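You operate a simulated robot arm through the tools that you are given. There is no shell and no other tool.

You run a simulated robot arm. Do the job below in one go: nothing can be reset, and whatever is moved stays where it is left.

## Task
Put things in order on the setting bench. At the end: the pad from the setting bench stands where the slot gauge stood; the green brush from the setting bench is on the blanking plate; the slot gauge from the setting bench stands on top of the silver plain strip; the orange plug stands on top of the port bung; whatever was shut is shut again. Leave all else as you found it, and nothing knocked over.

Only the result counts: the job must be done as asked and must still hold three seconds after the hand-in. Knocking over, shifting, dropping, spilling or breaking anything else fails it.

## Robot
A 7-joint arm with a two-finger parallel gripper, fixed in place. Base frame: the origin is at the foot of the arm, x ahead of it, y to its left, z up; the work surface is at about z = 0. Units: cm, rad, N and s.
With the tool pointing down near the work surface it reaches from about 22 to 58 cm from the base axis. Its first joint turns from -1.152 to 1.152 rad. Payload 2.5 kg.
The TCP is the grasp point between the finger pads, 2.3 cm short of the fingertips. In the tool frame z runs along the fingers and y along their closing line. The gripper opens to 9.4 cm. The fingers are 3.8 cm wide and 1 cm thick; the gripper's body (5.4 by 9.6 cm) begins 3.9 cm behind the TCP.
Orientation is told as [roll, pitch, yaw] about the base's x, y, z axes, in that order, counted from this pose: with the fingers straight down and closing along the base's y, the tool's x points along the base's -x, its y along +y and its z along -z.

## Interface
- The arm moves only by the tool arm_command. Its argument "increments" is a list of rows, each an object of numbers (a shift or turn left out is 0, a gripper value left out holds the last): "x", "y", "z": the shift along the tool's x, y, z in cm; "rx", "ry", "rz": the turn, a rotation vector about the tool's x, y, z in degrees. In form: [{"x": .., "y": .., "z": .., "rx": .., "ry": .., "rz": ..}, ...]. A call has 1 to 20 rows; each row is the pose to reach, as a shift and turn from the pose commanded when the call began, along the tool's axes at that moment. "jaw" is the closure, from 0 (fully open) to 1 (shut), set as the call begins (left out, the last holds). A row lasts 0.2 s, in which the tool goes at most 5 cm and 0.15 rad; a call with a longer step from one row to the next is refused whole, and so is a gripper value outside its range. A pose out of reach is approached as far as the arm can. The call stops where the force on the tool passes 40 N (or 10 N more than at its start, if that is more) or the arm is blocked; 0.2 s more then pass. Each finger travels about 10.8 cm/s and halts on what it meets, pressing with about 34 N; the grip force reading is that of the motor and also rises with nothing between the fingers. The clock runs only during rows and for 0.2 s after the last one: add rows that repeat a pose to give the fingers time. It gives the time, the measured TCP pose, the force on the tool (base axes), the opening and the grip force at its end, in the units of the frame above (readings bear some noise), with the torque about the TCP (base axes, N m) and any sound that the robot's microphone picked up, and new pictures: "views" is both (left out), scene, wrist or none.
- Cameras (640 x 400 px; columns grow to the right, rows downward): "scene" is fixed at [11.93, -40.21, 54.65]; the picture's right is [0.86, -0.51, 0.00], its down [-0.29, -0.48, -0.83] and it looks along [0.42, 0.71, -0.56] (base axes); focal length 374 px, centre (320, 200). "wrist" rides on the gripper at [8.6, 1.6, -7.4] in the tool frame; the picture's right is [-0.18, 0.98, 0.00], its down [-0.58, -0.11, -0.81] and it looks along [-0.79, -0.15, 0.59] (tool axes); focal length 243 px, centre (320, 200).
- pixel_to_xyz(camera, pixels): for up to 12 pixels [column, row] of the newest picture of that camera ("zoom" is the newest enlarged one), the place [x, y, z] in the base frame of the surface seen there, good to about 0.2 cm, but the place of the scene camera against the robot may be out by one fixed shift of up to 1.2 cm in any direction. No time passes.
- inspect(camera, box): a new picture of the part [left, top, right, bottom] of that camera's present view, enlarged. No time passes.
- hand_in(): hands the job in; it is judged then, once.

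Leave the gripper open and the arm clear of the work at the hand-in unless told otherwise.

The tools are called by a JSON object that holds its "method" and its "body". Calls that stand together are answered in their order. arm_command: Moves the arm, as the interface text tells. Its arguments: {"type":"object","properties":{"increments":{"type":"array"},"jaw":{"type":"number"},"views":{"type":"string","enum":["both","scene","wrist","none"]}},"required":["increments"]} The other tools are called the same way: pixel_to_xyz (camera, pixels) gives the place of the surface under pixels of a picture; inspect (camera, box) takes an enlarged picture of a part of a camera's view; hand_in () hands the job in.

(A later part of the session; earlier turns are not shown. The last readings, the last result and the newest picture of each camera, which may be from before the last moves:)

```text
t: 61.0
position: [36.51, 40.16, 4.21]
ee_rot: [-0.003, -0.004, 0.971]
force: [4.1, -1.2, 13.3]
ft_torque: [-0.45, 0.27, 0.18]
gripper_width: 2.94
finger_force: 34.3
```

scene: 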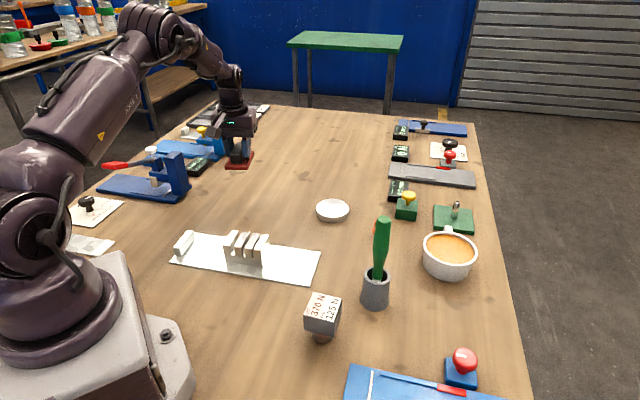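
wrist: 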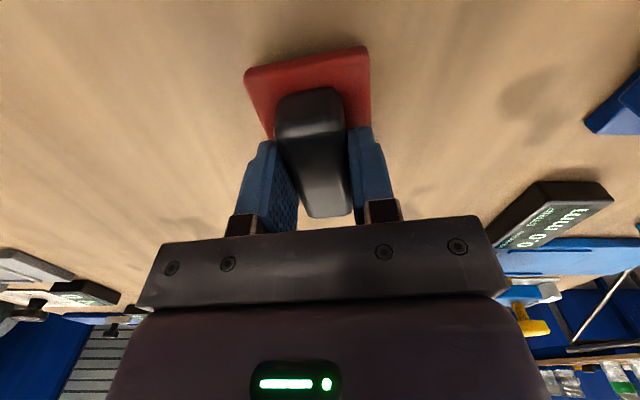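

It touches the bench (13 N). I ease up 0.05 cm and open the fingers.

{"method": "arm_command", "body": {"increments": [{"z": -0.05}, {"z": -0.05}], "views": "none"}}

{"method": "arm_command", "body": {"increments": [{"z": 0}, {"z": 0}, {"z": 0}, {"z": 0}], "jaw": 0, "views": "wrist"}}

```text
t: 61.6
position: [36.57, 40.07, 4.11]
ee_rot: [0.0, -0.005, 0.971]
force: [6.5, 4.9, 9.2]
ft_torque: [-0.12, -0.08, 0.11]
gripper_width: 2.93
finger_force: 33.8
```

```text
t: 62.6
position: [36.39, 40.09, 3.99]
ee_rot: [0.0, 0.0, 0.972]
force: [-1.5, 0.0, 0.0]
ft_torque: [-0.02, -0.02, 0.0]
gripper_width: 9.41
finger_force: 0.0
```

wrist: 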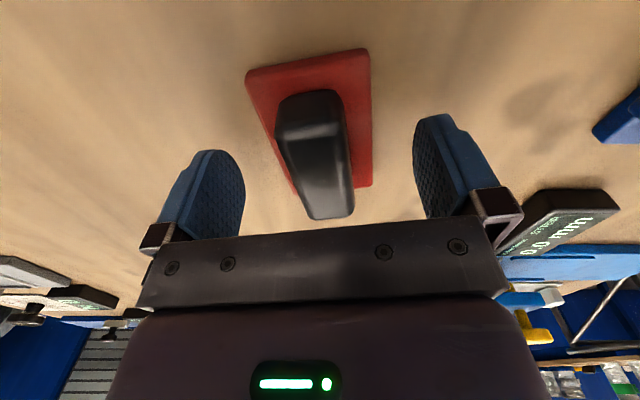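

The pad stands at the old gauge spot. I rise straight up and check its place.

{"method": "arm_command", "body": {"increments": [{"z": -2}, {"z": -5}, {"z": -9}, {"z": -12}, {"z": -12}], "views": "both"}}

{"method": "inspect", "body": {"camera": "wrist", "box": [220, 0, 420, 150]}}

{"method": "pixel_to_xyz", "body": {"camera": "wrist", "pixels": [[300, 80], [318, 90], [330, 80], [10, 40], [40, 60], [20, 80]]}}

```text
t: 63.8
position: [36.42, 40.09, 16.12]
ee_rot: [0.001, -0.001, 0.971]
force: [0.1, 0.4, -0.5]
ft_torque: [0.0, 0.0, 0.03]
gripper_width: 9.39
finger_force: 0.1
```

scene: 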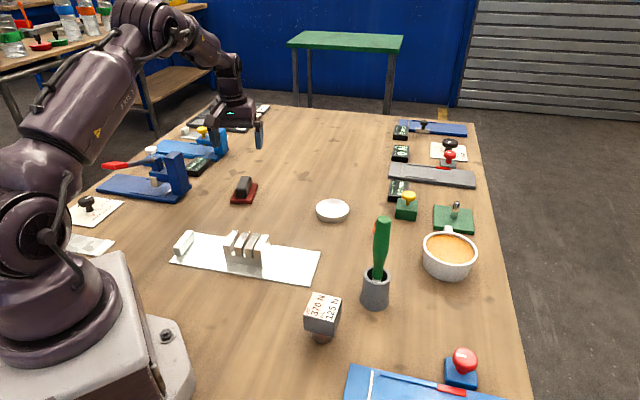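
wrist: 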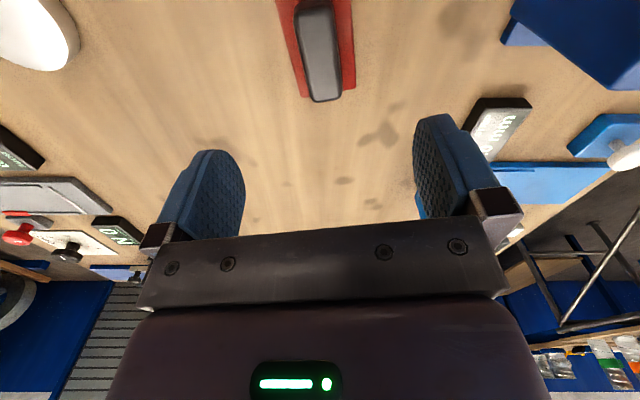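

```text
2.67 times, centred on (320, 75) of wrist
```

zoom: 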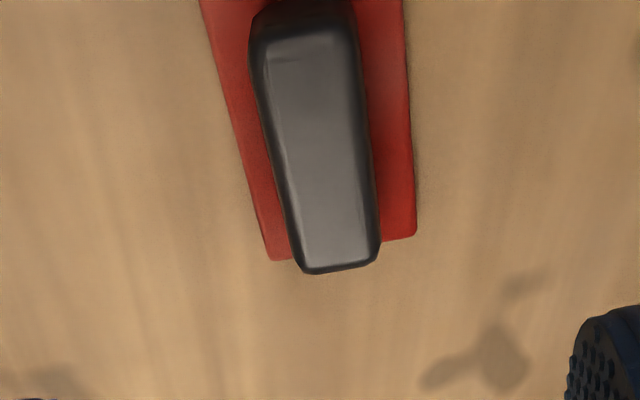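

```text
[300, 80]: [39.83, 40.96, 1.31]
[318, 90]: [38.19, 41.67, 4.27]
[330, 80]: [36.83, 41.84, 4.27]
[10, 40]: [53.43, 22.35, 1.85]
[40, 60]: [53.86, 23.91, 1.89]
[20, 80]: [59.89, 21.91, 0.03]
```

The pad is well placed at (36.4,40.1). Next the green brush in the grey cup. I want a side view of it: I go to about (34.5,-4.5,22) first, upright, facing it.

{"method": "arm_command", "body": {"increments": [{"x": 3, "y": 0, "z": -3.5, "rz": 5}, {"x": 6.5, "y": 0, "z": -6, "rz": 11}, {"x": 10.5, "y": -1, "z": -7, "rz": 17}, {"x": 14.5, "y": -2.5, "z": -7, "rz": 23}, {"x": 18.5, "y": -4.5, "z": -7, "rz": 29}, {"x": 22, "y": -7, "z": -7, "rz": 35}, {"x": 25.5, "y": -10, "z": -7, "rz": 40}, {"x": 28.5, "y": -13.5, "z": -7, "rz": 45}, {"x": 31, "y": -17.5, "z": -7, "rz": 49}, {"x": 33.5, "y": -21, "z": -6, "rz": 53}, {"x": 36, "y": -23.5, "z": -6, "rz": 55.6}, {"x": 37.8, "y": -23.6, "z": -6, "rz": 55.6}, {"x": 37.8, "y": -23.6, "z": -6, "rz": 55.6}], "views": "scene"}}

```text
t: 66.6
position: [34.53, -4.84, 22.12]
ee_rot: [0.001, 0.0, 0.0]
force: [-0.1, 0.0, -0.1]
ft_torque: [0.02, -0.01, 0.04]
gripper_width: 9.4
finger_force: 0.0
```

scene: 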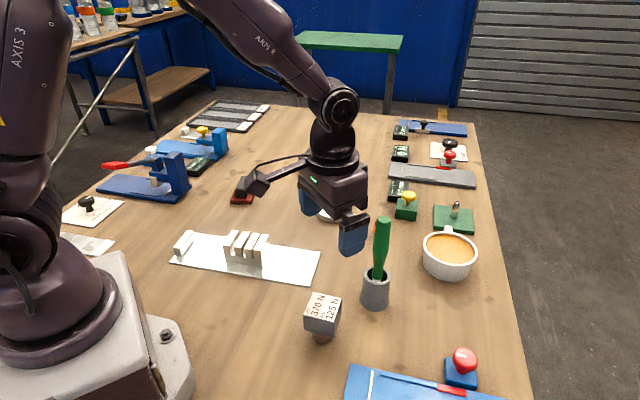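

Now I tilt by -25° and lower to z about 16 to see the brush from the side.

{"method": "arm_command", "body": {"increments": [{"x": 0.5, "z": 1.2, "ry": -5}, {"x": 1, "z": 2.4, "ry": -10}, {"x": 1.5, "z": 3.6, "ry": -15}, {"x": 2, "z": 4.8, "ry": -20}, {"x": 2, "z": 6, "ry": -25}, {"x": 2, "z": 6, "ry": -25}], "views": "both"}}

{"method": "inspect", "body": {"camera": "wrist", "box": [240, 60, 440, 230]}}

```text
t: 68.0
position: [32.7, -4.42, 16.03]
ee_rot: [0.001, -0.436, 0.002]
force: [-0.7, 0.7, -0.6]
ft_torque: [-0.04, -0.01, 0.02]
gripper_width: 9.39
finger_force: 0.0
```

scene: 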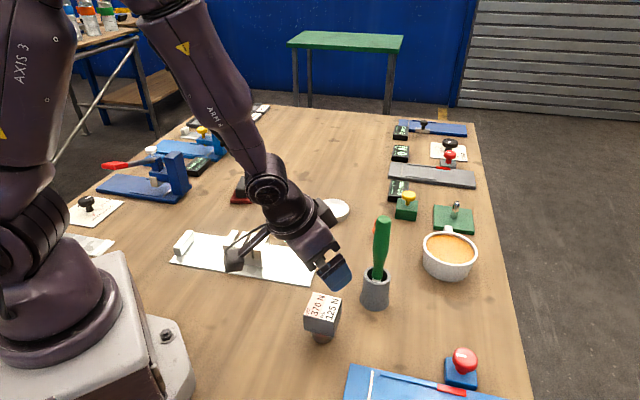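
wrist: 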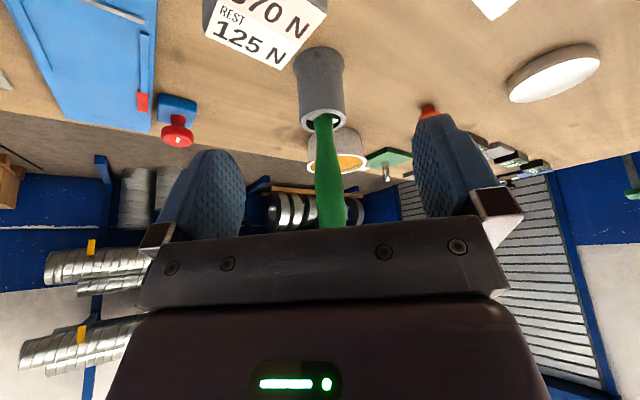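

```text
2.35 times, centred on (340, 145) of wrist
```

zoom: 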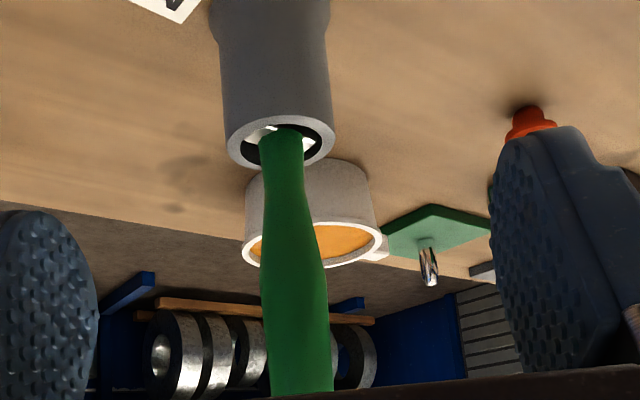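

I read points along the handle and its edges in the enlarged picture.

{"method": "pixel_to_xyz", "body": {"camera": "zoom", "pixels": [[282, 145], [285, 200], [292, 260], [298, 330], [302, 385], [265, 200], [303, 200], [264, 300], [324, 300], [268, 380], [330, 380], [262, 135]]}}

{"method": "inspect", "body": {"camera": "scene", "box": [345, 205, 410, 315]}}

```text
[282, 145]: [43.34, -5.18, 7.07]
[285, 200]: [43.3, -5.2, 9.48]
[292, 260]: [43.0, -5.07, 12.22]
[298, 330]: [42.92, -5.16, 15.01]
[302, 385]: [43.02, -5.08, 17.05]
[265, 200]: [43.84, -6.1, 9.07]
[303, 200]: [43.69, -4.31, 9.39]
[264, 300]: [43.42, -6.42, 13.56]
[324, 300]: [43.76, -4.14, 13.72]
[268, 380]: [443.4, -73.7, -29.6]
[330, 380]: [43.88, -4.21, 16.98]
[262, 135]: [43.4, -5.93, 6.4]
```

```text
3.64 times, centred on (378, 260) of scene
```

zoom: 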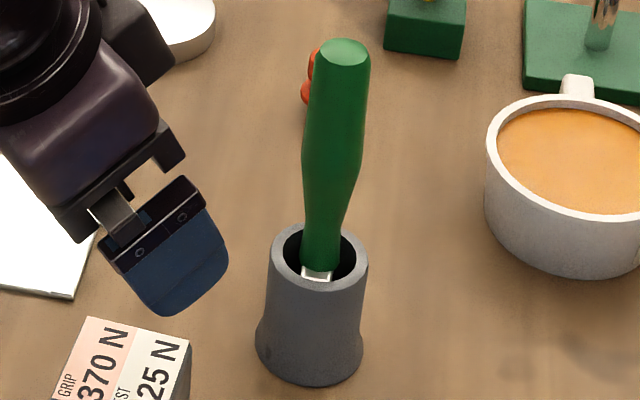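

The handle stands nearly upright at about (44.1,-5.3), about 2.4 cm thick at z 13. To lay it down later, I will grip it with the hand level (fingers pointing to -y, camera on top), lift it out, and then turn the hand back to pointing down. First I rise and bring the hand upright again.

{"method": "arm_command", "body": {"increments": [{"x": -1.7, "z": -3.6, "ry": 4}, {"x": -3.4, "z": -7.2, "ry": 8}, {"x": -5.1, "z": -10.9, "ry": 14}, {"x": -6.3, "z": -13.6, "ry": 20}, {"x": -6.77, "z": -14.5, "ry": 25}, {"x": -6.77, "z": -14.5, "ry": 25}], "views": "none"}}

```text
t: 69.4
position: [32.31, -4.46, 31.94]
ee_rot: [-0.001, 0.001, -0.001]
force: [0.3, 0.4, 1.1]
ft_torque: [0.01, 0.02, -0.02]
gripper_width: 9.39
finger_force: 0.1
```

Now I turn the hand to yaw +90° while moving to about (44, 6, 32).

{"method": "arm_command", "body": {"increments": [{"x": -1, "y": 1, "rz": -7.5}, {"x": -2, "y": 2, "rz": -15}, {"x": -3, "y": 3, "rz": -22.5}, {"x": -4, "y": 4, "rz": -30}, {"x": -5, "y": 5, "rz": -37.5}, {"x": -6, "y": 6, "rz": -45}, {"x": -7, "y": 7, "rz": -52.5}, {"x": -8, "y": 8, "rz": -60}, {"x": -9, "y": 9, "rz": -67.5}, {"x": -10, "y": 10, "rz": -75}, {"x": -11, "y": 10.5, "rz": -82.5}, {"x": -11.7, "y": 10.5, "rz": -90}, {"x": -11.7, "y": 10.5, "rz": -90}], "views": "scene"}}

```text
t: 72.2
position: [44.22, 6.0, 31.96]
ee_rot: [-0.001, 0.001, 1.573]
force: [0.2, 0.7, 1.0]
ft_torque: [0.03, 0.01, 0.01]
gripper_width: 9.41
finger_force: 0.1
```

scene: 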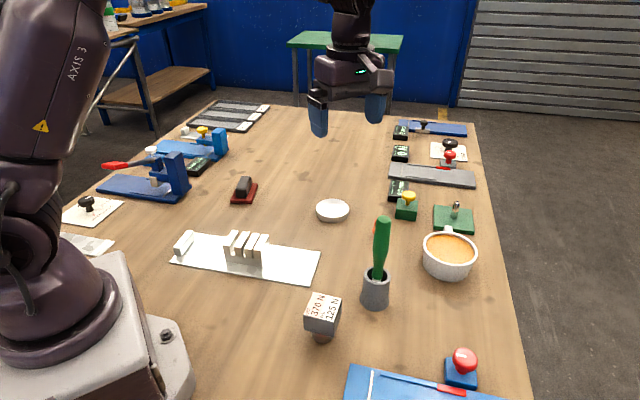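

Now I tilt the hand about its y axis by +45° in place, to see how the arm copes.

{"method": "arm_command", "body": {"increments": [{"ry": 7.5}, {"ry": 15}, {"ry": 22.5}, {"ry": 30}, {"ry": 37.5}, {"ry": 45}, {"ry": 45}], "views": "scene"}}

```text
t: 73.8
position: [44.42, 5.94, 31.99]
ee_rot: [-0.001, 0.787, 1.568]
force: [0.2, -1.1, -0.2]
ft_torque: [0.01, 0.0, -0.04]
gripper_width: 9.42
finger_force: 0.0
```

scene: 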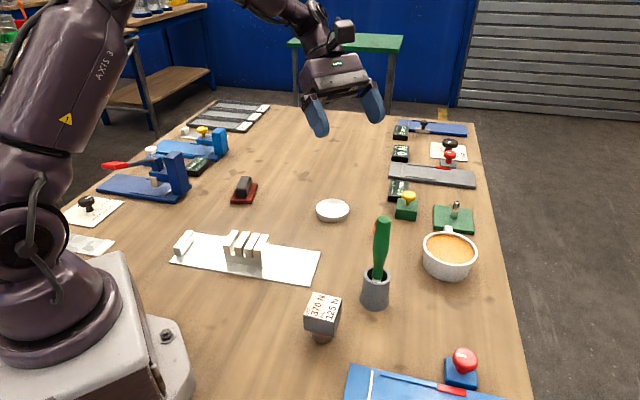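

That works; fingers now point toward -y and down. Another 45° to level.

{"method": "arm_command", "body": {"increments": [{"ry": 7.5}, {"ry": 15}, {"ry": 22.5}, {"ry": 30}, {"ry": 37.5}, {"ry": 45}, {"ry": 45}], "views": "both"}}

```text
t: 75.4
position: [44.29, 6.11, 31.97]
ee_rot: [-2.748, 1.569, -1.18]
force: [0.1, 0.0, -0.2]
ft_torque: [-0.01, 0.01, -0.03]
gripper_width: 9.41
finger_force: 0.1
```

scene: 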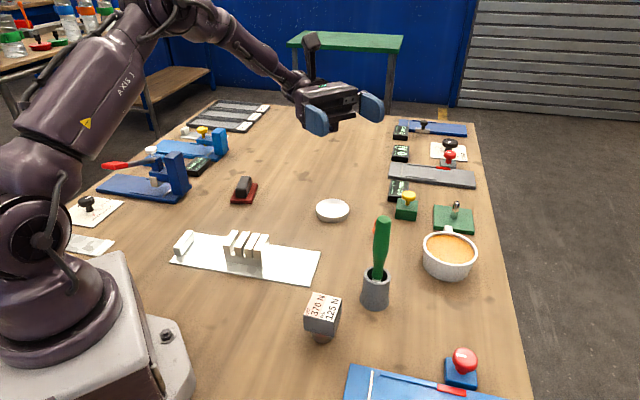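
wrist: 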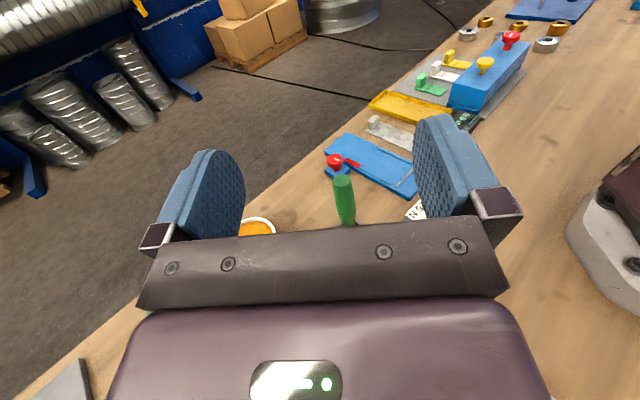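

The level hand pose works at z 32. I lower it straight down to z 12 at y about 6 (brush at y -5.3 stays ahead of the fingertips).

{"method": "arm_command", "body": {"increments": [{"x": -4}, {"x": -8.5}, {"x": -13}, {"x": -17}, {"x": -20}, {"x": -20}], "views": "both"}}

{"method": "inspect", "body": {"camera": "wrist", "box": [220, 60, 460, 230]}}

```text
t: 76.8
position: [44.28, 5.84, 11.87]
ee_rot: [-1.456, 1.569, 0.116]
force: [0.6, -0.5, 0.3]
ft_torque: [-0.01, 0.04, -0.01]
gripper_width: 9.41
finger_force: 0.1
```

scene: 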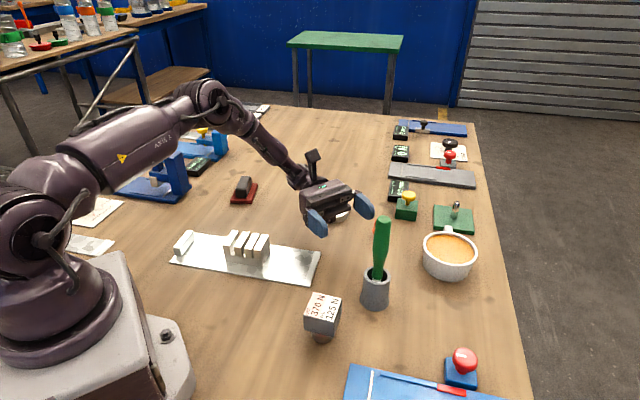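
wrist: 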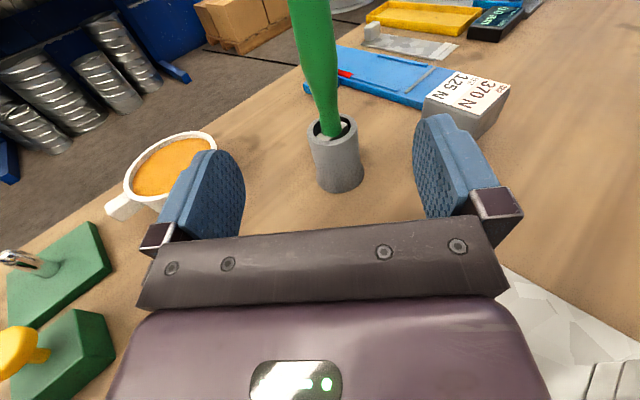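

```text
2.35 times, centred on (340, 145) of wrist
```

zoom: 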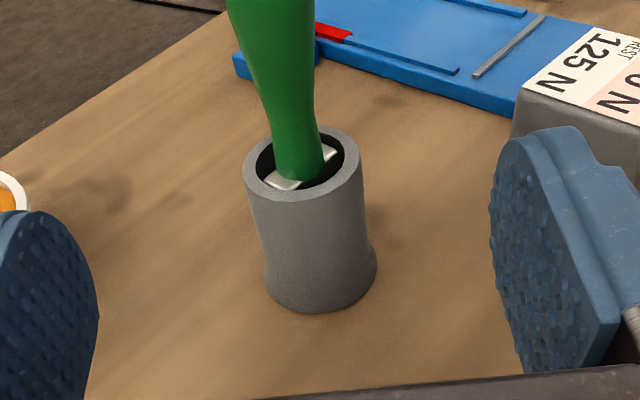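

I read the ferrule's ends, the cup rim, and handle points from this view.

{"method": "pixel_to_xyz", "body": {"camera": "zoom", "pixels": [[278, 183], [330, 155], [298, 150], [285, 100], [275, 50], [265, 10], [300, 196], [300, 290], [250, 175], [358, 165]]}}

{"method": "pixel_to_xyz", "body": {"camera": "wrist", "pixels": [[315, 10], [320, 50], [325, 90], [330, 120], [303, 50], [337, 50], [295, 5], [334, 5]]}}

```text
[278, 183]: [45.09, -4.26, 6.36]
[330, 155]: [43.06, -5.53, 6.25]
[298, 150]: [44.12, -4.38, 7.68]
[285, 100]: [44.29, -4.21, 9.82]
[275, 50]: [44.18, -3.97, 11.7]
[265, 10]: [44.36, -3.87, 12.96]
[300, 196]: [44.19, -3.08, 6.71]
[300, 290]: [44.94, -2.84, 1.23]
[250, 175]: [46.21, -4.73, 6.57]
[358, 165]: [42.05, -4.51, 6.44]
```

```text
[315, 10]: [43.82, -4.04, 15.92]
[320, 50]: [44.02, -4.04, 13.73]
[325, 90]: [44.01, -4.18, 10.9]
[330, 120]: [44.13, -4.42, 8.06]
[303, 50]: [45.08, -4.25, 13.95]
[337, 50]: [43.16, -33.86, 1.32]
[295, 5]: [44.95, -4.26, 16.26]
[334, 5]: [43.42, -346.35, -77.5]
```

The handle axis is at about (44.1,-5.1). I lower 0.5 cm and go forward 9.4 cm so the handle stands between the pads, about 1.3 cm before the TCP toward the tips.

{"method": "arm_command", "body": {"increments": [{"x": -0.3, "z": 3}, {"x": -0.5, "z": 6}, {"x": -0.5, "z": 8.5}, {"x": -0.5, "z": 9.5}, {"x": -0.5, "z": 9.5}], "views": "both"}}

{"method": "inspect", "body": {"camera": "wrist", "box": [160, 60, 480, 260]}}

```text
t: 78.0
position: [44.15, -3.86, 11.54]
ee_rot: [-0.44, 1.571, 1.13]
force: [1.6, 0.2, 0.7]
ft_torque: [0.0, 0.03, 0.02]
gripper_width: 9.41
finger_force: 0.0
```

scene: 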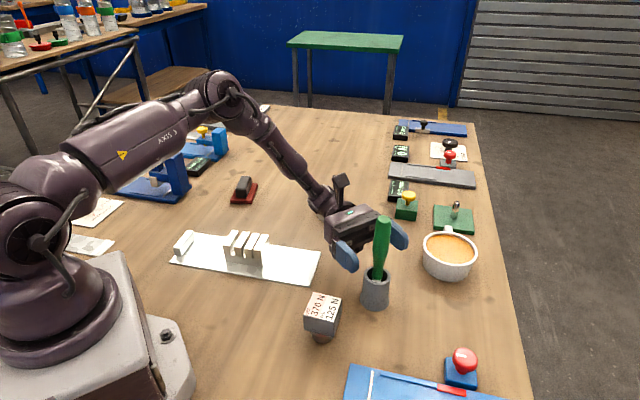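
wrist: 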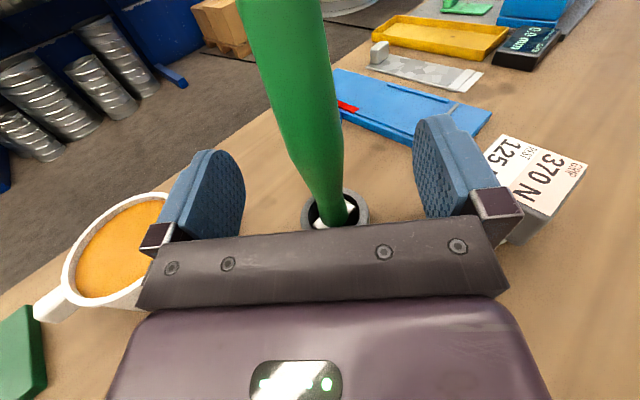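

```text
2.00 times, centred on (320, 160) of wrist
```

zoom: 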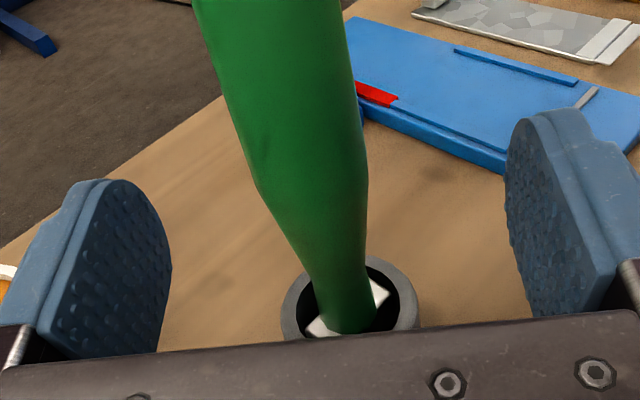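

The handle is between the fingers. I check its place at this height.

{"method": "pixel_to_xyz", "body": {"camera": "zoom", "pixels": [[318, 200], [325, 240], [310, 150], [258, 180], [366, 180], [300, 100], [345, 310], [275, 220], [366, 220]]}}

```text
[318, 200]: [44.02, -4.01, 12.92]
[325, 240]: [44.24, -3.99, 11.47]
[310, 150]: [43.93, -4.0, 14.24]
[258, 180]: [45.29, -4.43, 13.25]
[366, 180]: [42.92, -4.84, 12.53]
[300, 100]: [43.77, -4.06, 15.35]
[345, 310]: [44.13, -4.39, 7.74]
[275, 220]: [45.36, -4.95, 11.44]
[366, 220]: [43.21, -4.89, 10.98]
```

The handle's axis is at (44.25,-5.05) here. I draw back 0.25 cm so the tips stay just inside its far side, then close.

{"method": "arm_command", "body": {"increments": [{"z": -0.25}, {"z": -0.25}], "views": "none"}}

{"method": "arm_command", "body": {"increments": [{"z": 0}, {"z": 0}, {"z": 0}, {"z": 0}, {"z": 0}], "jaw": 1, "views": "both"}}

```text
t: 78.6
position: [44.29, -3.39, 11.51]
ee_rot: [2.518, 1.571, -2.195]
force: [0.2, 0.3, 0.0]
ft_torque: [0.0, -0.03, 0.02]
gripper_width: 9.4
finger_force: 0.1
```

```text
t: 79.8
position: [44.11, -3.41, 11.52]
ee_rot: [0.343, 1.571, 1.915]
force: [-0.2, 0.2, 0.3]
ft_torque: [0.01, 0.01, 0.0]
gripper_width: 2.19
finger_force: 34.6
```

scene: 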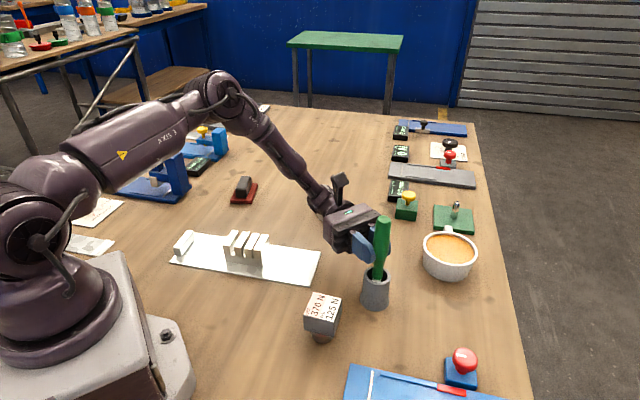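
wrist: 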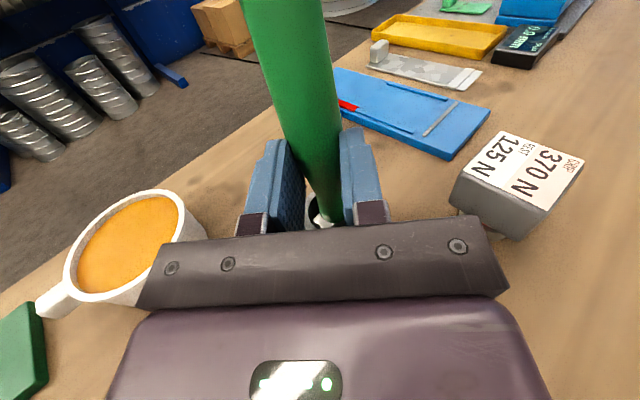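

Gripped at 2.19 cm. I lift 3 cm and check that the cup stays down.

{"method": "arm_command", "body": {"increments": [{"x": 1}, {"x": 2}, {"x": 3}, {"x": 3}], "views": "both"}}

{"method": "inspect", "body": {"camera": "scene", "box": [320, 200, 430, 320]}}

```text
t: 80.8
position: [44.36, -3.33, 14.4]
ee_rot: [-1.256, 1.571, 0.317]
force: [-0.2, 0.5, -0.2]
ft_torque: [-0.01, -0.01, 0.02]
gripper_width: 2.17
finger_force: 33.8
```

scene: 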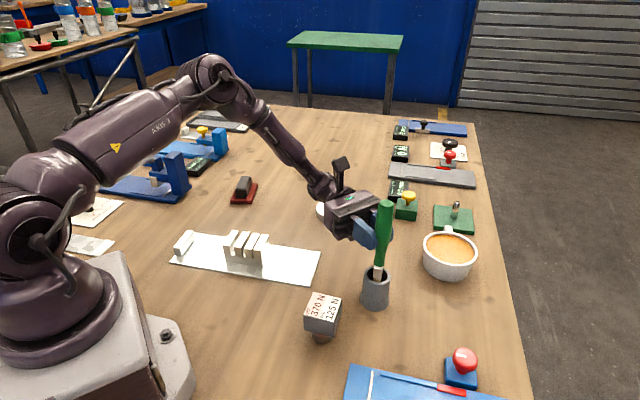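
wrist: 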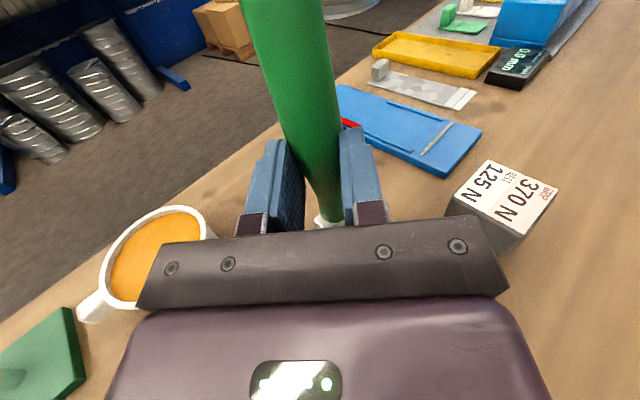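

```text
3.33 times, centred on (375, 260) of scene
```

zoom: 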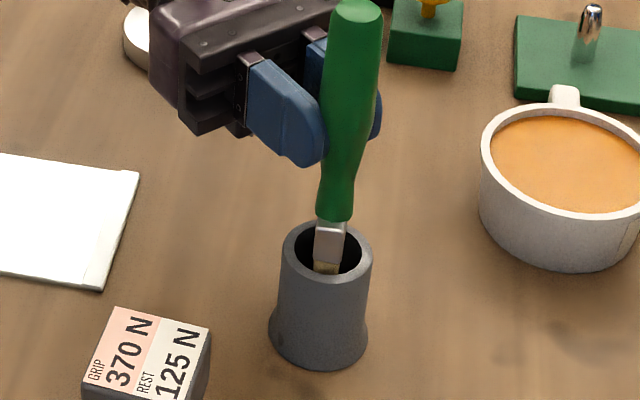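

The brush comes out and the cup stays. I lift on, 14 cm more.

{"method": "arm_command", "body": {"increments": [{"x": 3}, {"x": 6}, {"x": 9.5}, {"x": 13}, {"x": 16}, {"x": 16}], "views": "both"}}

{"method": "inspect", "body": {"camera": "scene", "box": [300, 100, 430, 320]}}

```text
t: 82.2
position: [44.26, -3.19, 30.96]
ee_rot: [2.631, 1.57, -2.081]
force: [0.5, 0.0, -2.2]
ft_torque: [-0.01, 0.03, 0.0]
gripper_width: 2.18
finger_force: 33.7
```

scene: 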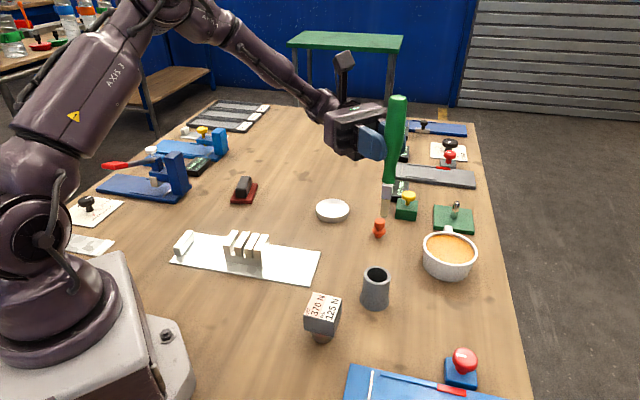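
wrist: 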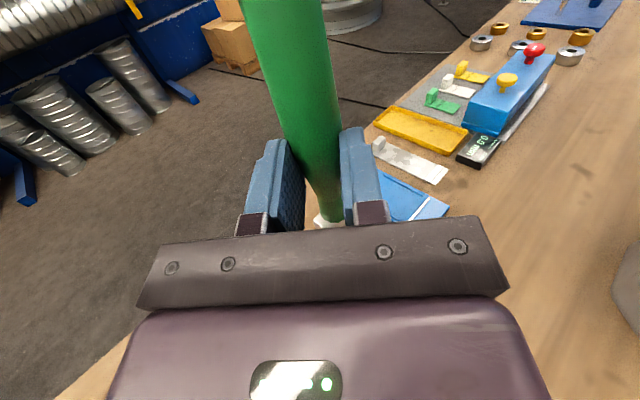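

```text
1.82 times, centred on (365, 210) of scene
```

zoom: 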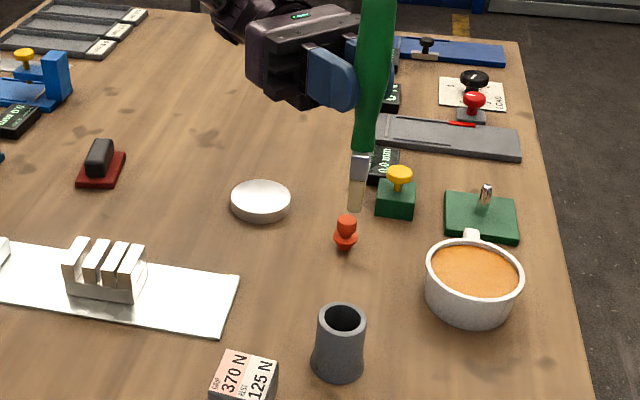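

The brush hangs free of the cup, its top view shows handle, ferrule and short bristles. I measure its top, neck and bottom in the scene.

{"method": "pixel_to_xyz", "body": {"camera": "scene", "pixels": [[397, 98], [392, 140], [389, 180], [387, 186], [386, 198], [385, 212], [380, 187], [392, 187], [380, 227], [376, 278]]}}

```text
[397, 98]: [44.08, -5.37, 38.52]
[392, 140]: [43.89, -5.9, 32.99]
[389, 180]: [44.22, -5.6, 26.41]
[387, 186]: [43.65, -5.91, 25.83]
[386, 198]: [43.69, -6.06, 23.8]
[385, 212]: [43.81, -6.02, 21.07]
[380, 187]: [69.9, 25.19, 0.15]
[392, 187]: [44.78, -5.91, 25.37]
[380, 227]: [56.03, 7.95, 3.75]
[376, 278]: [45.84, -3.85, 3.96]
```

The brush is 17.7 cm long and gripped close to its middle of weight. I turn the hand back to pointing down (brush then lies level, handle toward -y) while moving to about (46,10,31).

{"method": "arm_command", "body": {"increments": [{"ry": -7.5, "z": -1, "y": -0.15}, {"ry": -15, "z": -2, "y": -0.3}, {"ry": -22.5, "z": -3, "y": -0.45}, {"ry": -30, "z": -4, "y": -0.6}, {"ry": -37.5, "z": -5, "y": -0.75}, {"ry": -45, "z": -6, "y": -0.9}, {"ry": -52.5, "z": -7, "y": -1.05}, {"ry": -60, "z": -8, "y": -1.2}, {"ry": -67.5, "z": -9.5, "y": -1.35}, {"ry": -75, "z": -11, "y": -1.5}, {"ry": -82.5, "z": -12, "y": -1.65}, {"ry": -90, "z": -13, "y": -1.8}, {"ry": -90, "z": -13, "y": -1.8}], "views": "both"}}

```text
t: 85.0
position: [46.32, 9.9, 30.48]
ee_rot: [0.001, -0.002, 1.572]
force: [0.9, 0.2, -1.5]
ft_torque: [-0.03, 0.03, -0.01]
gripper_width: 2.2
finger_force: 34.2
```

scene: 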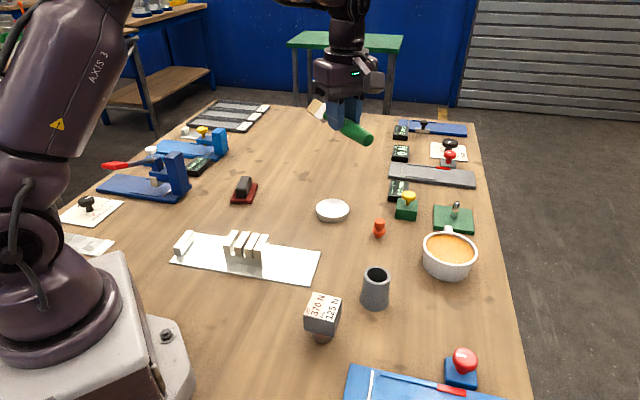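
wrist: 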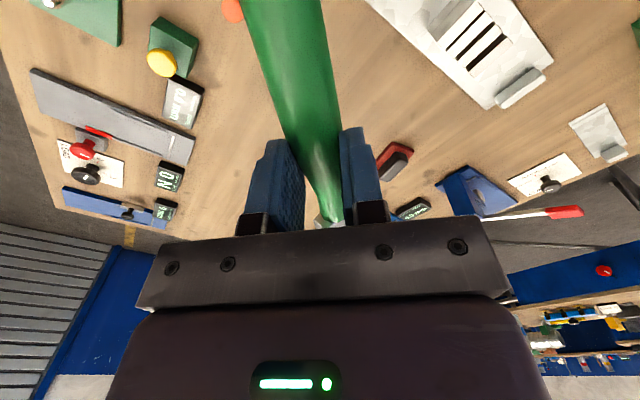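

The brush now lies level, handle toward -y. I measure the disc precisely: enlarged scene view of it.

{"method": "inspect", "body": {"camera": "scene", "box": [305, 190, 361, 230]}}

```text
10.00 times, centred on (333, 210) of scene
```

zoom: 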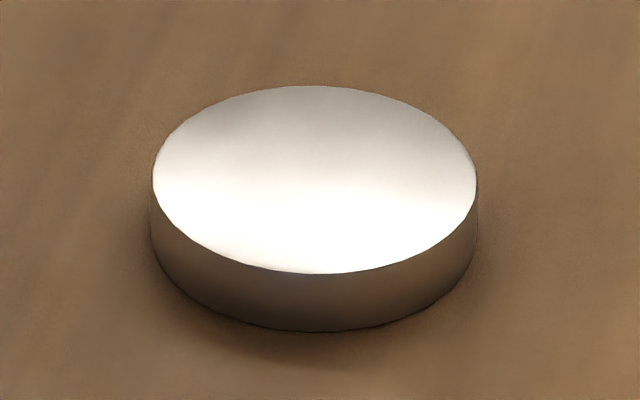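

{"method": "pixel_to_xyz", "body": {"camera": "zoom", "pixels": [[160, 180], [470, 180], [315, 92], [315, 266], [315, 180], [200, 120], [430, 120], [210, 242], [425, 240]]}}

{"method": "pixel_to_xyz", "body": {"camera": "scene", "pixels": [[243, 190], [240, 185]]}}

{"method": "inspect", "body": {"camera": "scene", "box": [222, 165, 272, 210]}}

```text
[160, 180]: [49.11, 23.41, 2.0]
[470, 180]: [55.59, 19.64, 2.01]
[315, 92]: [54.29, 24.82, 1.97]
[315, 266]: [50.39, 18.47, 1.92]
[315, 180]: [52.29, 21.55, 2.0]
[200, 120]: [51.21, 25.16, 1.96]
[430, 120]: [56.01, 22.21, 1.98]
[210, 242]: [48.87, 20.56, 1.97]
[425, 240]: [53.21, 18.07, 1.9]
```

```text
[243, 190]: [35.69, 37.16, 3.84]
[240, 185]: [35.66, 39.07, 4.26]
```

```text
8.89 times, centred on (247, 188) of scene
```

zoom: 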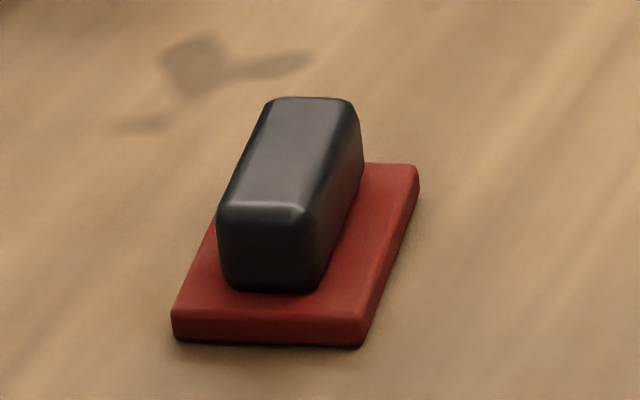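

The disc centre by the scene camera is (52.35,21.6), 7.5 cm across. To check the scene camera's shift I read the pad's grip, whose true place I know (36.4,40.06).

{"method": "pixel_to_xyz", "body": {"camera": "zoom", "pixels": [[285, 155], [275, 103], [348, 103], [228, 208], [305, 210], [395, 170], [178, 320], [360, 335], [415, 180]]}}

```text
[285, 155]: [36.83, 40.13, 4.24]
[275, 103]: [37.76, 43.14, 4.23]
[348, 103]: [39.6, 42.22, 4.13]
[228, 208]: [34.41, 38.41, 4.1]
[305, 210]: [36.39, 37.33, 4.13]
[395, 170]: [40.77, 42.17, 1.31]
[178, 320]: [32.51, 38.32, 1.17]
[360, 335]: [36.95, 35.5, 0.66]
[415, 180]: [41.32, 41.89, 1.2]
```

The scene camera seems shifted by about +0.6 cm in x. For a better value I shift the hand 10 cm back in x, so the wrist camera sees the disc beside the brush.

{"method": "arm_command", "body": {"increments": [{"y": 3.5}, {"y": 7}, {"y": 10.5}, {"y": 10.5}], "views": "wrist"}}

{"method": "inspect", "body": {"camera": "wrist", "box": [160, 60, 280, 135]}}

```text
t: 86.0
position: [35.66, 9.86, 30.68]
ee_rot: [0.001, -0.001, 1.571]
force: [-1.2, -0.2, -0.4]
ft_torque: [-0.07, 0.0, 0.04]
gripper_width: 2.2
finger_force: 34.2
```

wrist: 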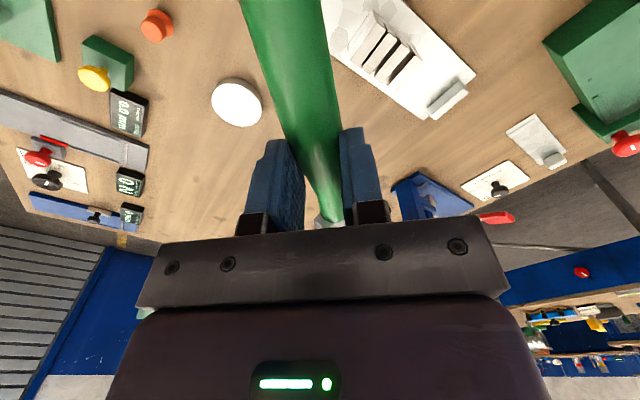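

```text
5.33 times, centred on (220, 98) of wrist
```

zoom: 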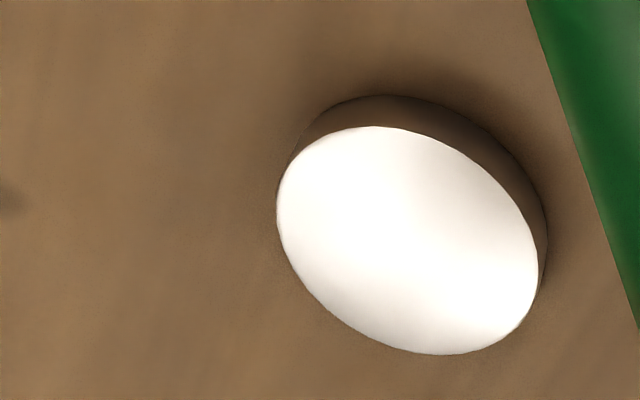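

Disc fully visible. I read its edge points and the plug's place as well.

{"method": "pixel_to_xyz", "body": {"camera": "zoom", "pixels": [[284, 210], [532, 280], [385, 133], [430, 348], [320, 150], [490, 340], [500, 190], [310, 300], [408, 240]]}}

{"method": "pixel_to_xyz", "body": {"camera": "wrist", "pixels": [[157, 20], [157, 32], [145, 28], [172, 22], [265, 30], [300, 60], [320, 120], [325, 180]]}}

```text
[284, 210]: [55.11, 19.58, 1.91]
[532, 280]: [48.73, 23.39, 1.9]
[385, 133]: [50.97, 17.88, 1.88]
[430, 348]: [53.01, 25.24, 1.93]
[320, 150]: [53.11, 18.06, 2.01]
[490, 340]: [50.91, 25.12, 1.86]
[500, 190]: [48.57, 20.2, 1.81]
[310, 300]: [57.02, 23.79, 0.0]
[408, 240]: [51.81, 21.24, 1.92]
```

```text
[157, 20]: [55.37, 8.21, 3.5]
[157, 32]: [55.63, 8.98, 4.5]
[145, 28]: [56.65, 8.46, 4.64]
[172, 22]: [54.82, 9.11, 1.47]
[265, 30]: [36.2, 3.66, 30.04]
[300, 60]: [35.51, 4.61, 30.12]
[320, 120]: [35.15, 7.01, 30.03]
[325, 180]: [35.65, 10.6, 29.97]
```

The disc centre is (51.95,21.5), top at z 1.9. I go over it: TCP to (51.95,21.0,14), so the brush's middle of weight comes over the disc's centre.

{"method": "arm_command", "body": {"increments": [{"x": -2, "y": -3, "z": 1}, {"x": -4, "y": -6, "z": 3}, {"x": -6, "y": -9, "z": 6}, {"x": -8, "y": -12, "z": 9}, {"x": -10, "y": -14.5, "z": 12}, {"x": -11.14, "y": -16.3, "z": 14.5}, {"x": -11.14, "y": -16.3, "z": 16.5}, {"x": -11.14, "y": -16.3, "z": 16.5}], "views": "both"}}

```text
t: 87.8
position: [52.36, 20.7, 14.23]
ee_rot: [-0.001, 0.001, 1.571]
force: [0.1, -1.1, -0.5]
ft_torque: [0.01, 0.0, -0.01]
gripper_width: 2.18
finger_force: 33.6
```

scene: 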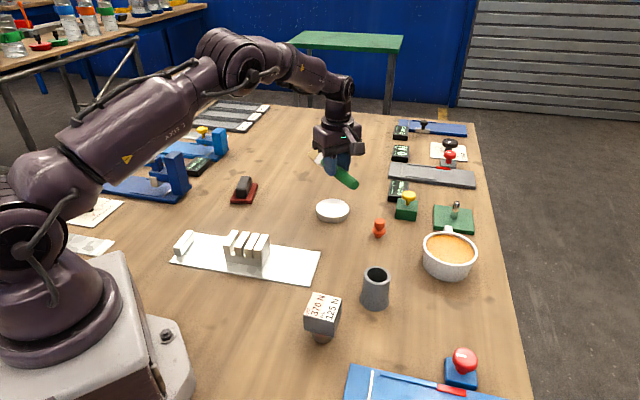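
wrist: 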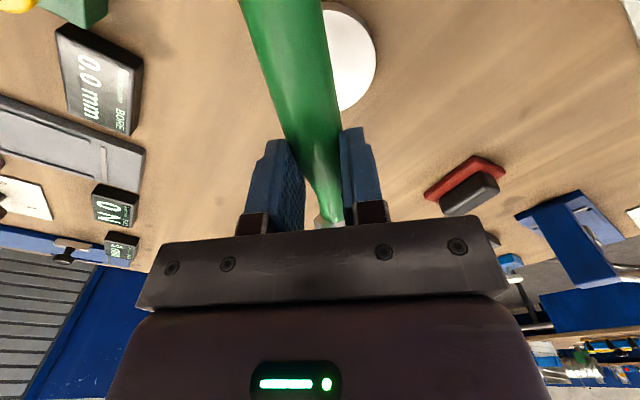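

I correct by about 0.3 cm and lower to z about 8.

{"method": "arm_command", "body": {"increments": [{"x": -0.2, "y": 0.3, "z": 3}, {"x": -0.2, "y": 0.3, "z": 6}, {"x": -0.2, "y": 0.3, "z": 6}], "views": "both"}}

{"method": "inspect", "body": {"camera": "scene", "box": [290, 150, 390, 240]}}

```text
t: 88.6
position: [51.62, 21.25, 7.94]
ee_rot: [0.0, 0.001, 1.57]
force: [0.1, 0.8, -1.2]
ft_torque: [-0.01, -0.04, 0.01]
gripper_width: 2.18
finger_force: 34.1
```

scene: 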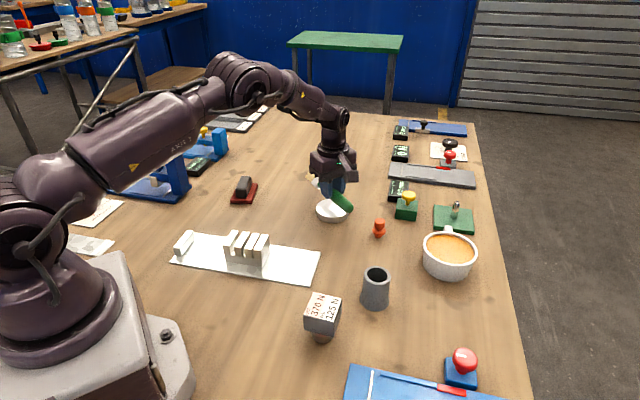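
wrist: 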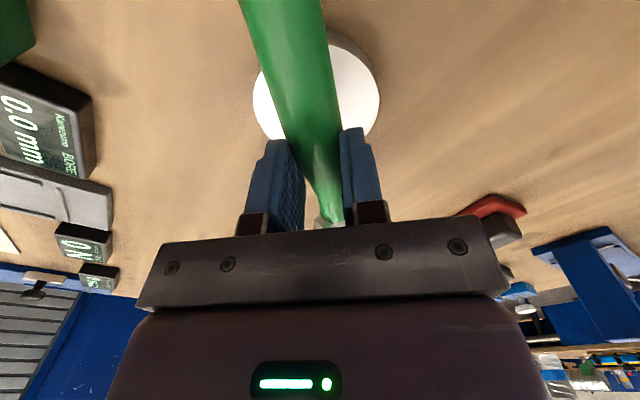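

```text
4.44 times, centred on (340, 195) of scene
```

zoom: 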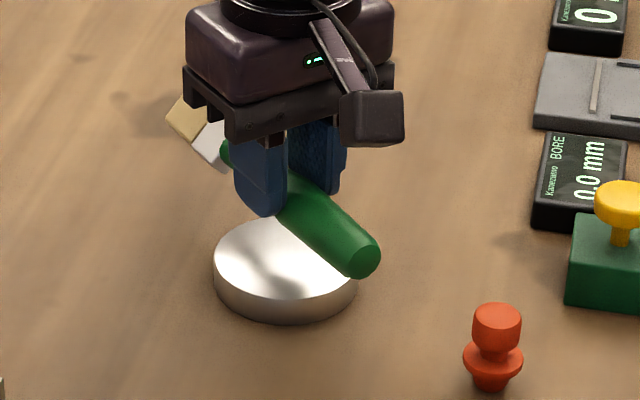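

The brush is over the disc. I lower to about 0.4 cm above contact.

{"method": "arm_command", "body": {"increments": [{"z": 1.2}, {"z": 2.2}, {"z": 2.8}, {"z": 2.8}], "views": "both"}}

{"method": "inspect", "body": {"camera": "scene", "box": [290, 150, 390, 240]}}

```text
t: 89.6
position: [51.62, 21.13, 5.31]
ee_rot: [0.0, 0.001, 1.571]
force: [0.4, 0.4, -1.2]
ft_torque: [-0.02, 0.01, 0.03]
gripper_width: 2.17
finger_force: 33.9
```

scene: 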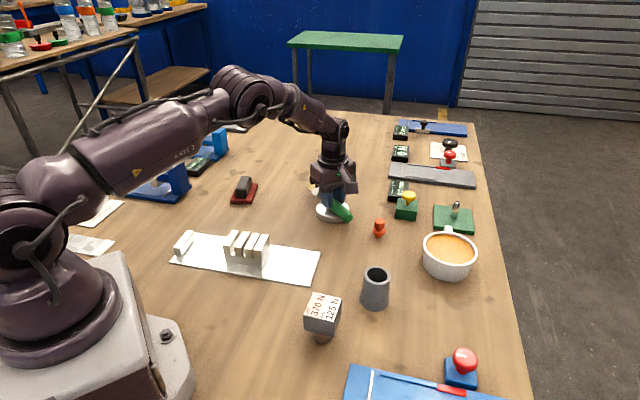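
wrist: 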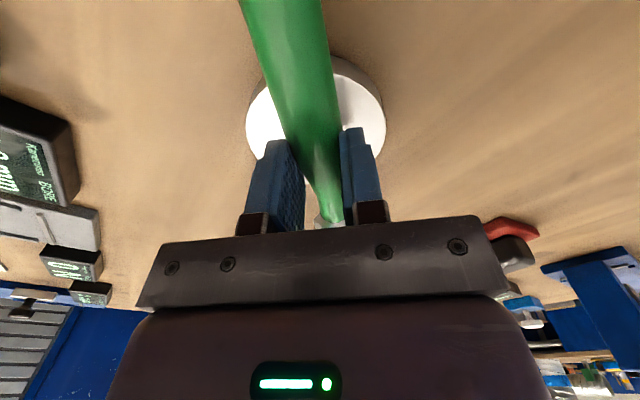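

```text
4.44 times, centred on (340, 195) of scene
```

zoom: 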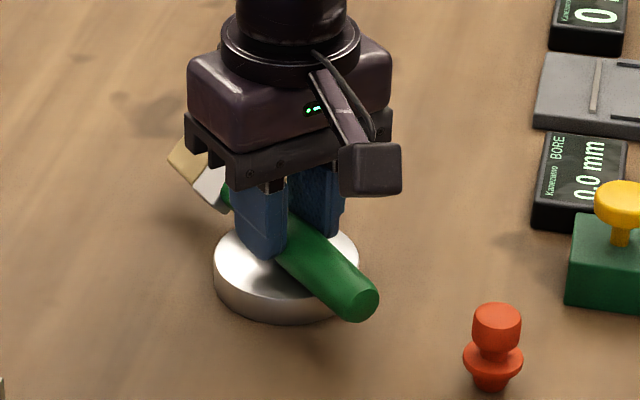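

Just above the disc and well centred. I lower by small steps to touch.

{"method": "arm_command", "body": {"increments": [{"z": 0.1}, {"z": 0.2}, {"z": 0.3}, {"z": 0.3}], "views": "none"}}

```text
t: 90.6
position: [51.58, 21.11, 4.9]
ee_rot: [0.0, 0.001, 1.57]
force: [-0.1, 0.5, -0.8]
ft_torque: [0.0, 0.02, -0.02]
gripper_width: 2.18
finger_force: 33.9
```

{"method": "arm_command", "body": {"increments": [{"z": 0.07}, {"z": 0.14}, {"z": 0.2}, {"z": 0.2}], "views": "none"}}

```text
t: 91.6
position: [51.61, 21.1, 4.88]
ee_rot: [-0.004, 0.0, 1.572]
force: [1.4, -1.2, 10.0]
ft_torque: [-0.45, -0.03, 0.03]
gripper_width: 2.19
finger_force: 33.5
```

It touches (10 N) on the handle's thicker part. I ease up 0.08 cm and open the fingers.

{"method": "arm_command", "body": {"increments": [{"z": -0.08}, {"z": -0.08}], "views": "none"}}

```text
t: 92.2
position: [51.64, 21.05, 4.86]
ee_rot: [-0.001, 0.0, 1.571]
force: [4.5, 1.3, 10.7]
ft_torque: [-0.36, -0.16, 0.16]
gripper_width: 2.18
finger_force: 34.3
```

{"method": "arm_command", "body": {"increments": [{"z": -0.05}, {"z": -0.05}], "views": "none"}}

```text
t: 92.8
position: [51.54, 21.15, 4.87]
ee_rot: [0.001, -0.002, 1.572]
force: [2.0, 1.7, 8.9]
ft_torque: [-0.33, -0.06, 0.09]
gripper_width: 2.2
finger_force: 34.2
```

Still 9 N; a little more easing.

{"method": "arm_command", "body": {"increments": [{"z": -0.07}, {"z": -0.07}], "views": "none"}}

```text
t: 93.4
position: [51.47, 21.17, 4.84]
ee_rot: [0.001, 0.0, 1.572]
force: [0.2, 1.8, 5.3]
ft_torque: [-0.16, 0.01, 0.04]
gripper_width: 2.18
finger_force: 34.0
```

About 5 N now. I open only a little (to about 3.2 cm) to let the brush settle between the pads.

{"method": "arm_command", "body": {"increments": [{"z": 0}, {"z": 0}, {"z": 0}, {"z": 0}], "jaw": 0.66, "views": "both"}}

{"method": "inspect", "body": {"camera": "scene", "box": [290, 150, 390, 240]}}

```text
t: 94.4
position: [51.63, 21.13, 4.8]
ee_rot: [0.002, 0.0, 1.572]
force: [0.1, 0.8, -0.4]
ft_torque: [-0.02, -0.03, 0.01]
gripper_width: 3.2
finger_force: 0.1
```

scene: 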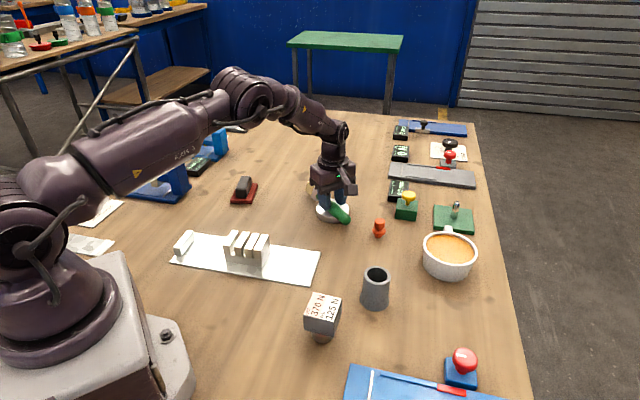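
wrist: 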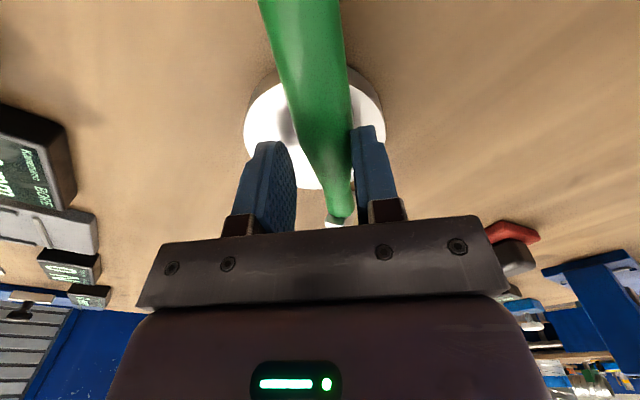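

```text
4.44 times, centred on (340, 195) of scene
```

zoom: 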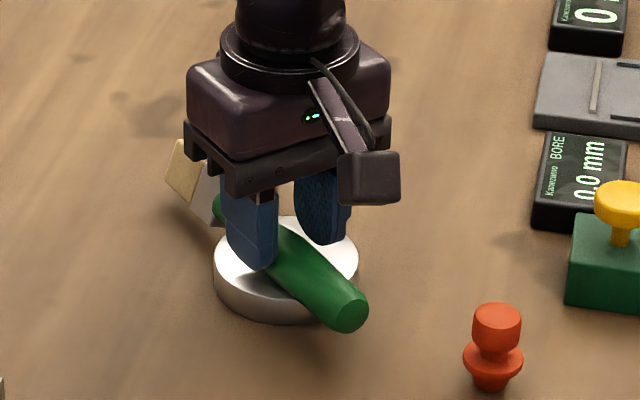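

The brush moved about 0.5 cm toward the -x finger and stopped there. I wait a little and look whether it rests by itself: open to about 4.2 cm.

{"method": "arm_command", "body": {"increments": [{"z": 0}, {"z": 0}, {"z": 0}, {"z": 0}], "jaw": 0.55, "views": "wrist"}}

{"method": "inspect", "body": {"camera": "wrist", "box": [200, 0, 440, 230]}}

```text
t: 95.4
position: [51.48, 21.09, 5.02]
ee_rot: [0.0, 0.001, 1.569]
force: [0.6, 1.0, 0.3]
ft_torque: [0.03, -0.01, -0.01]
gripper_width: 4.22
finger_force: 0.0
```

wrist: 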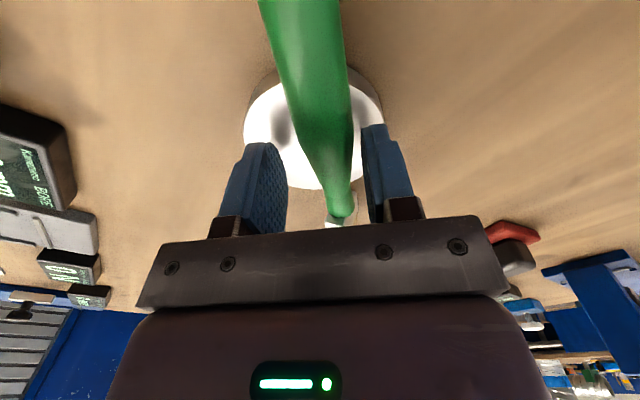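

```text
1.74 times, centred on (320, 115) of wrist
```

zoom: 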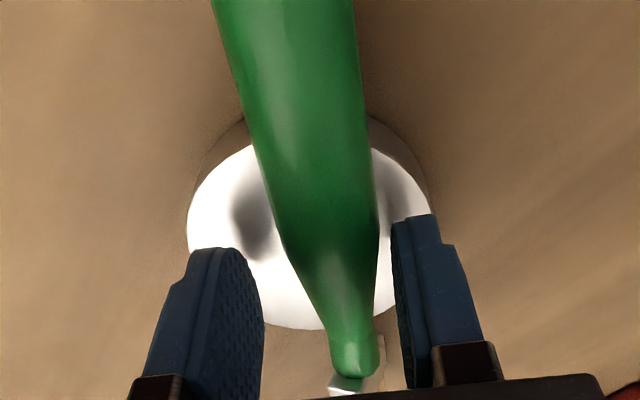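

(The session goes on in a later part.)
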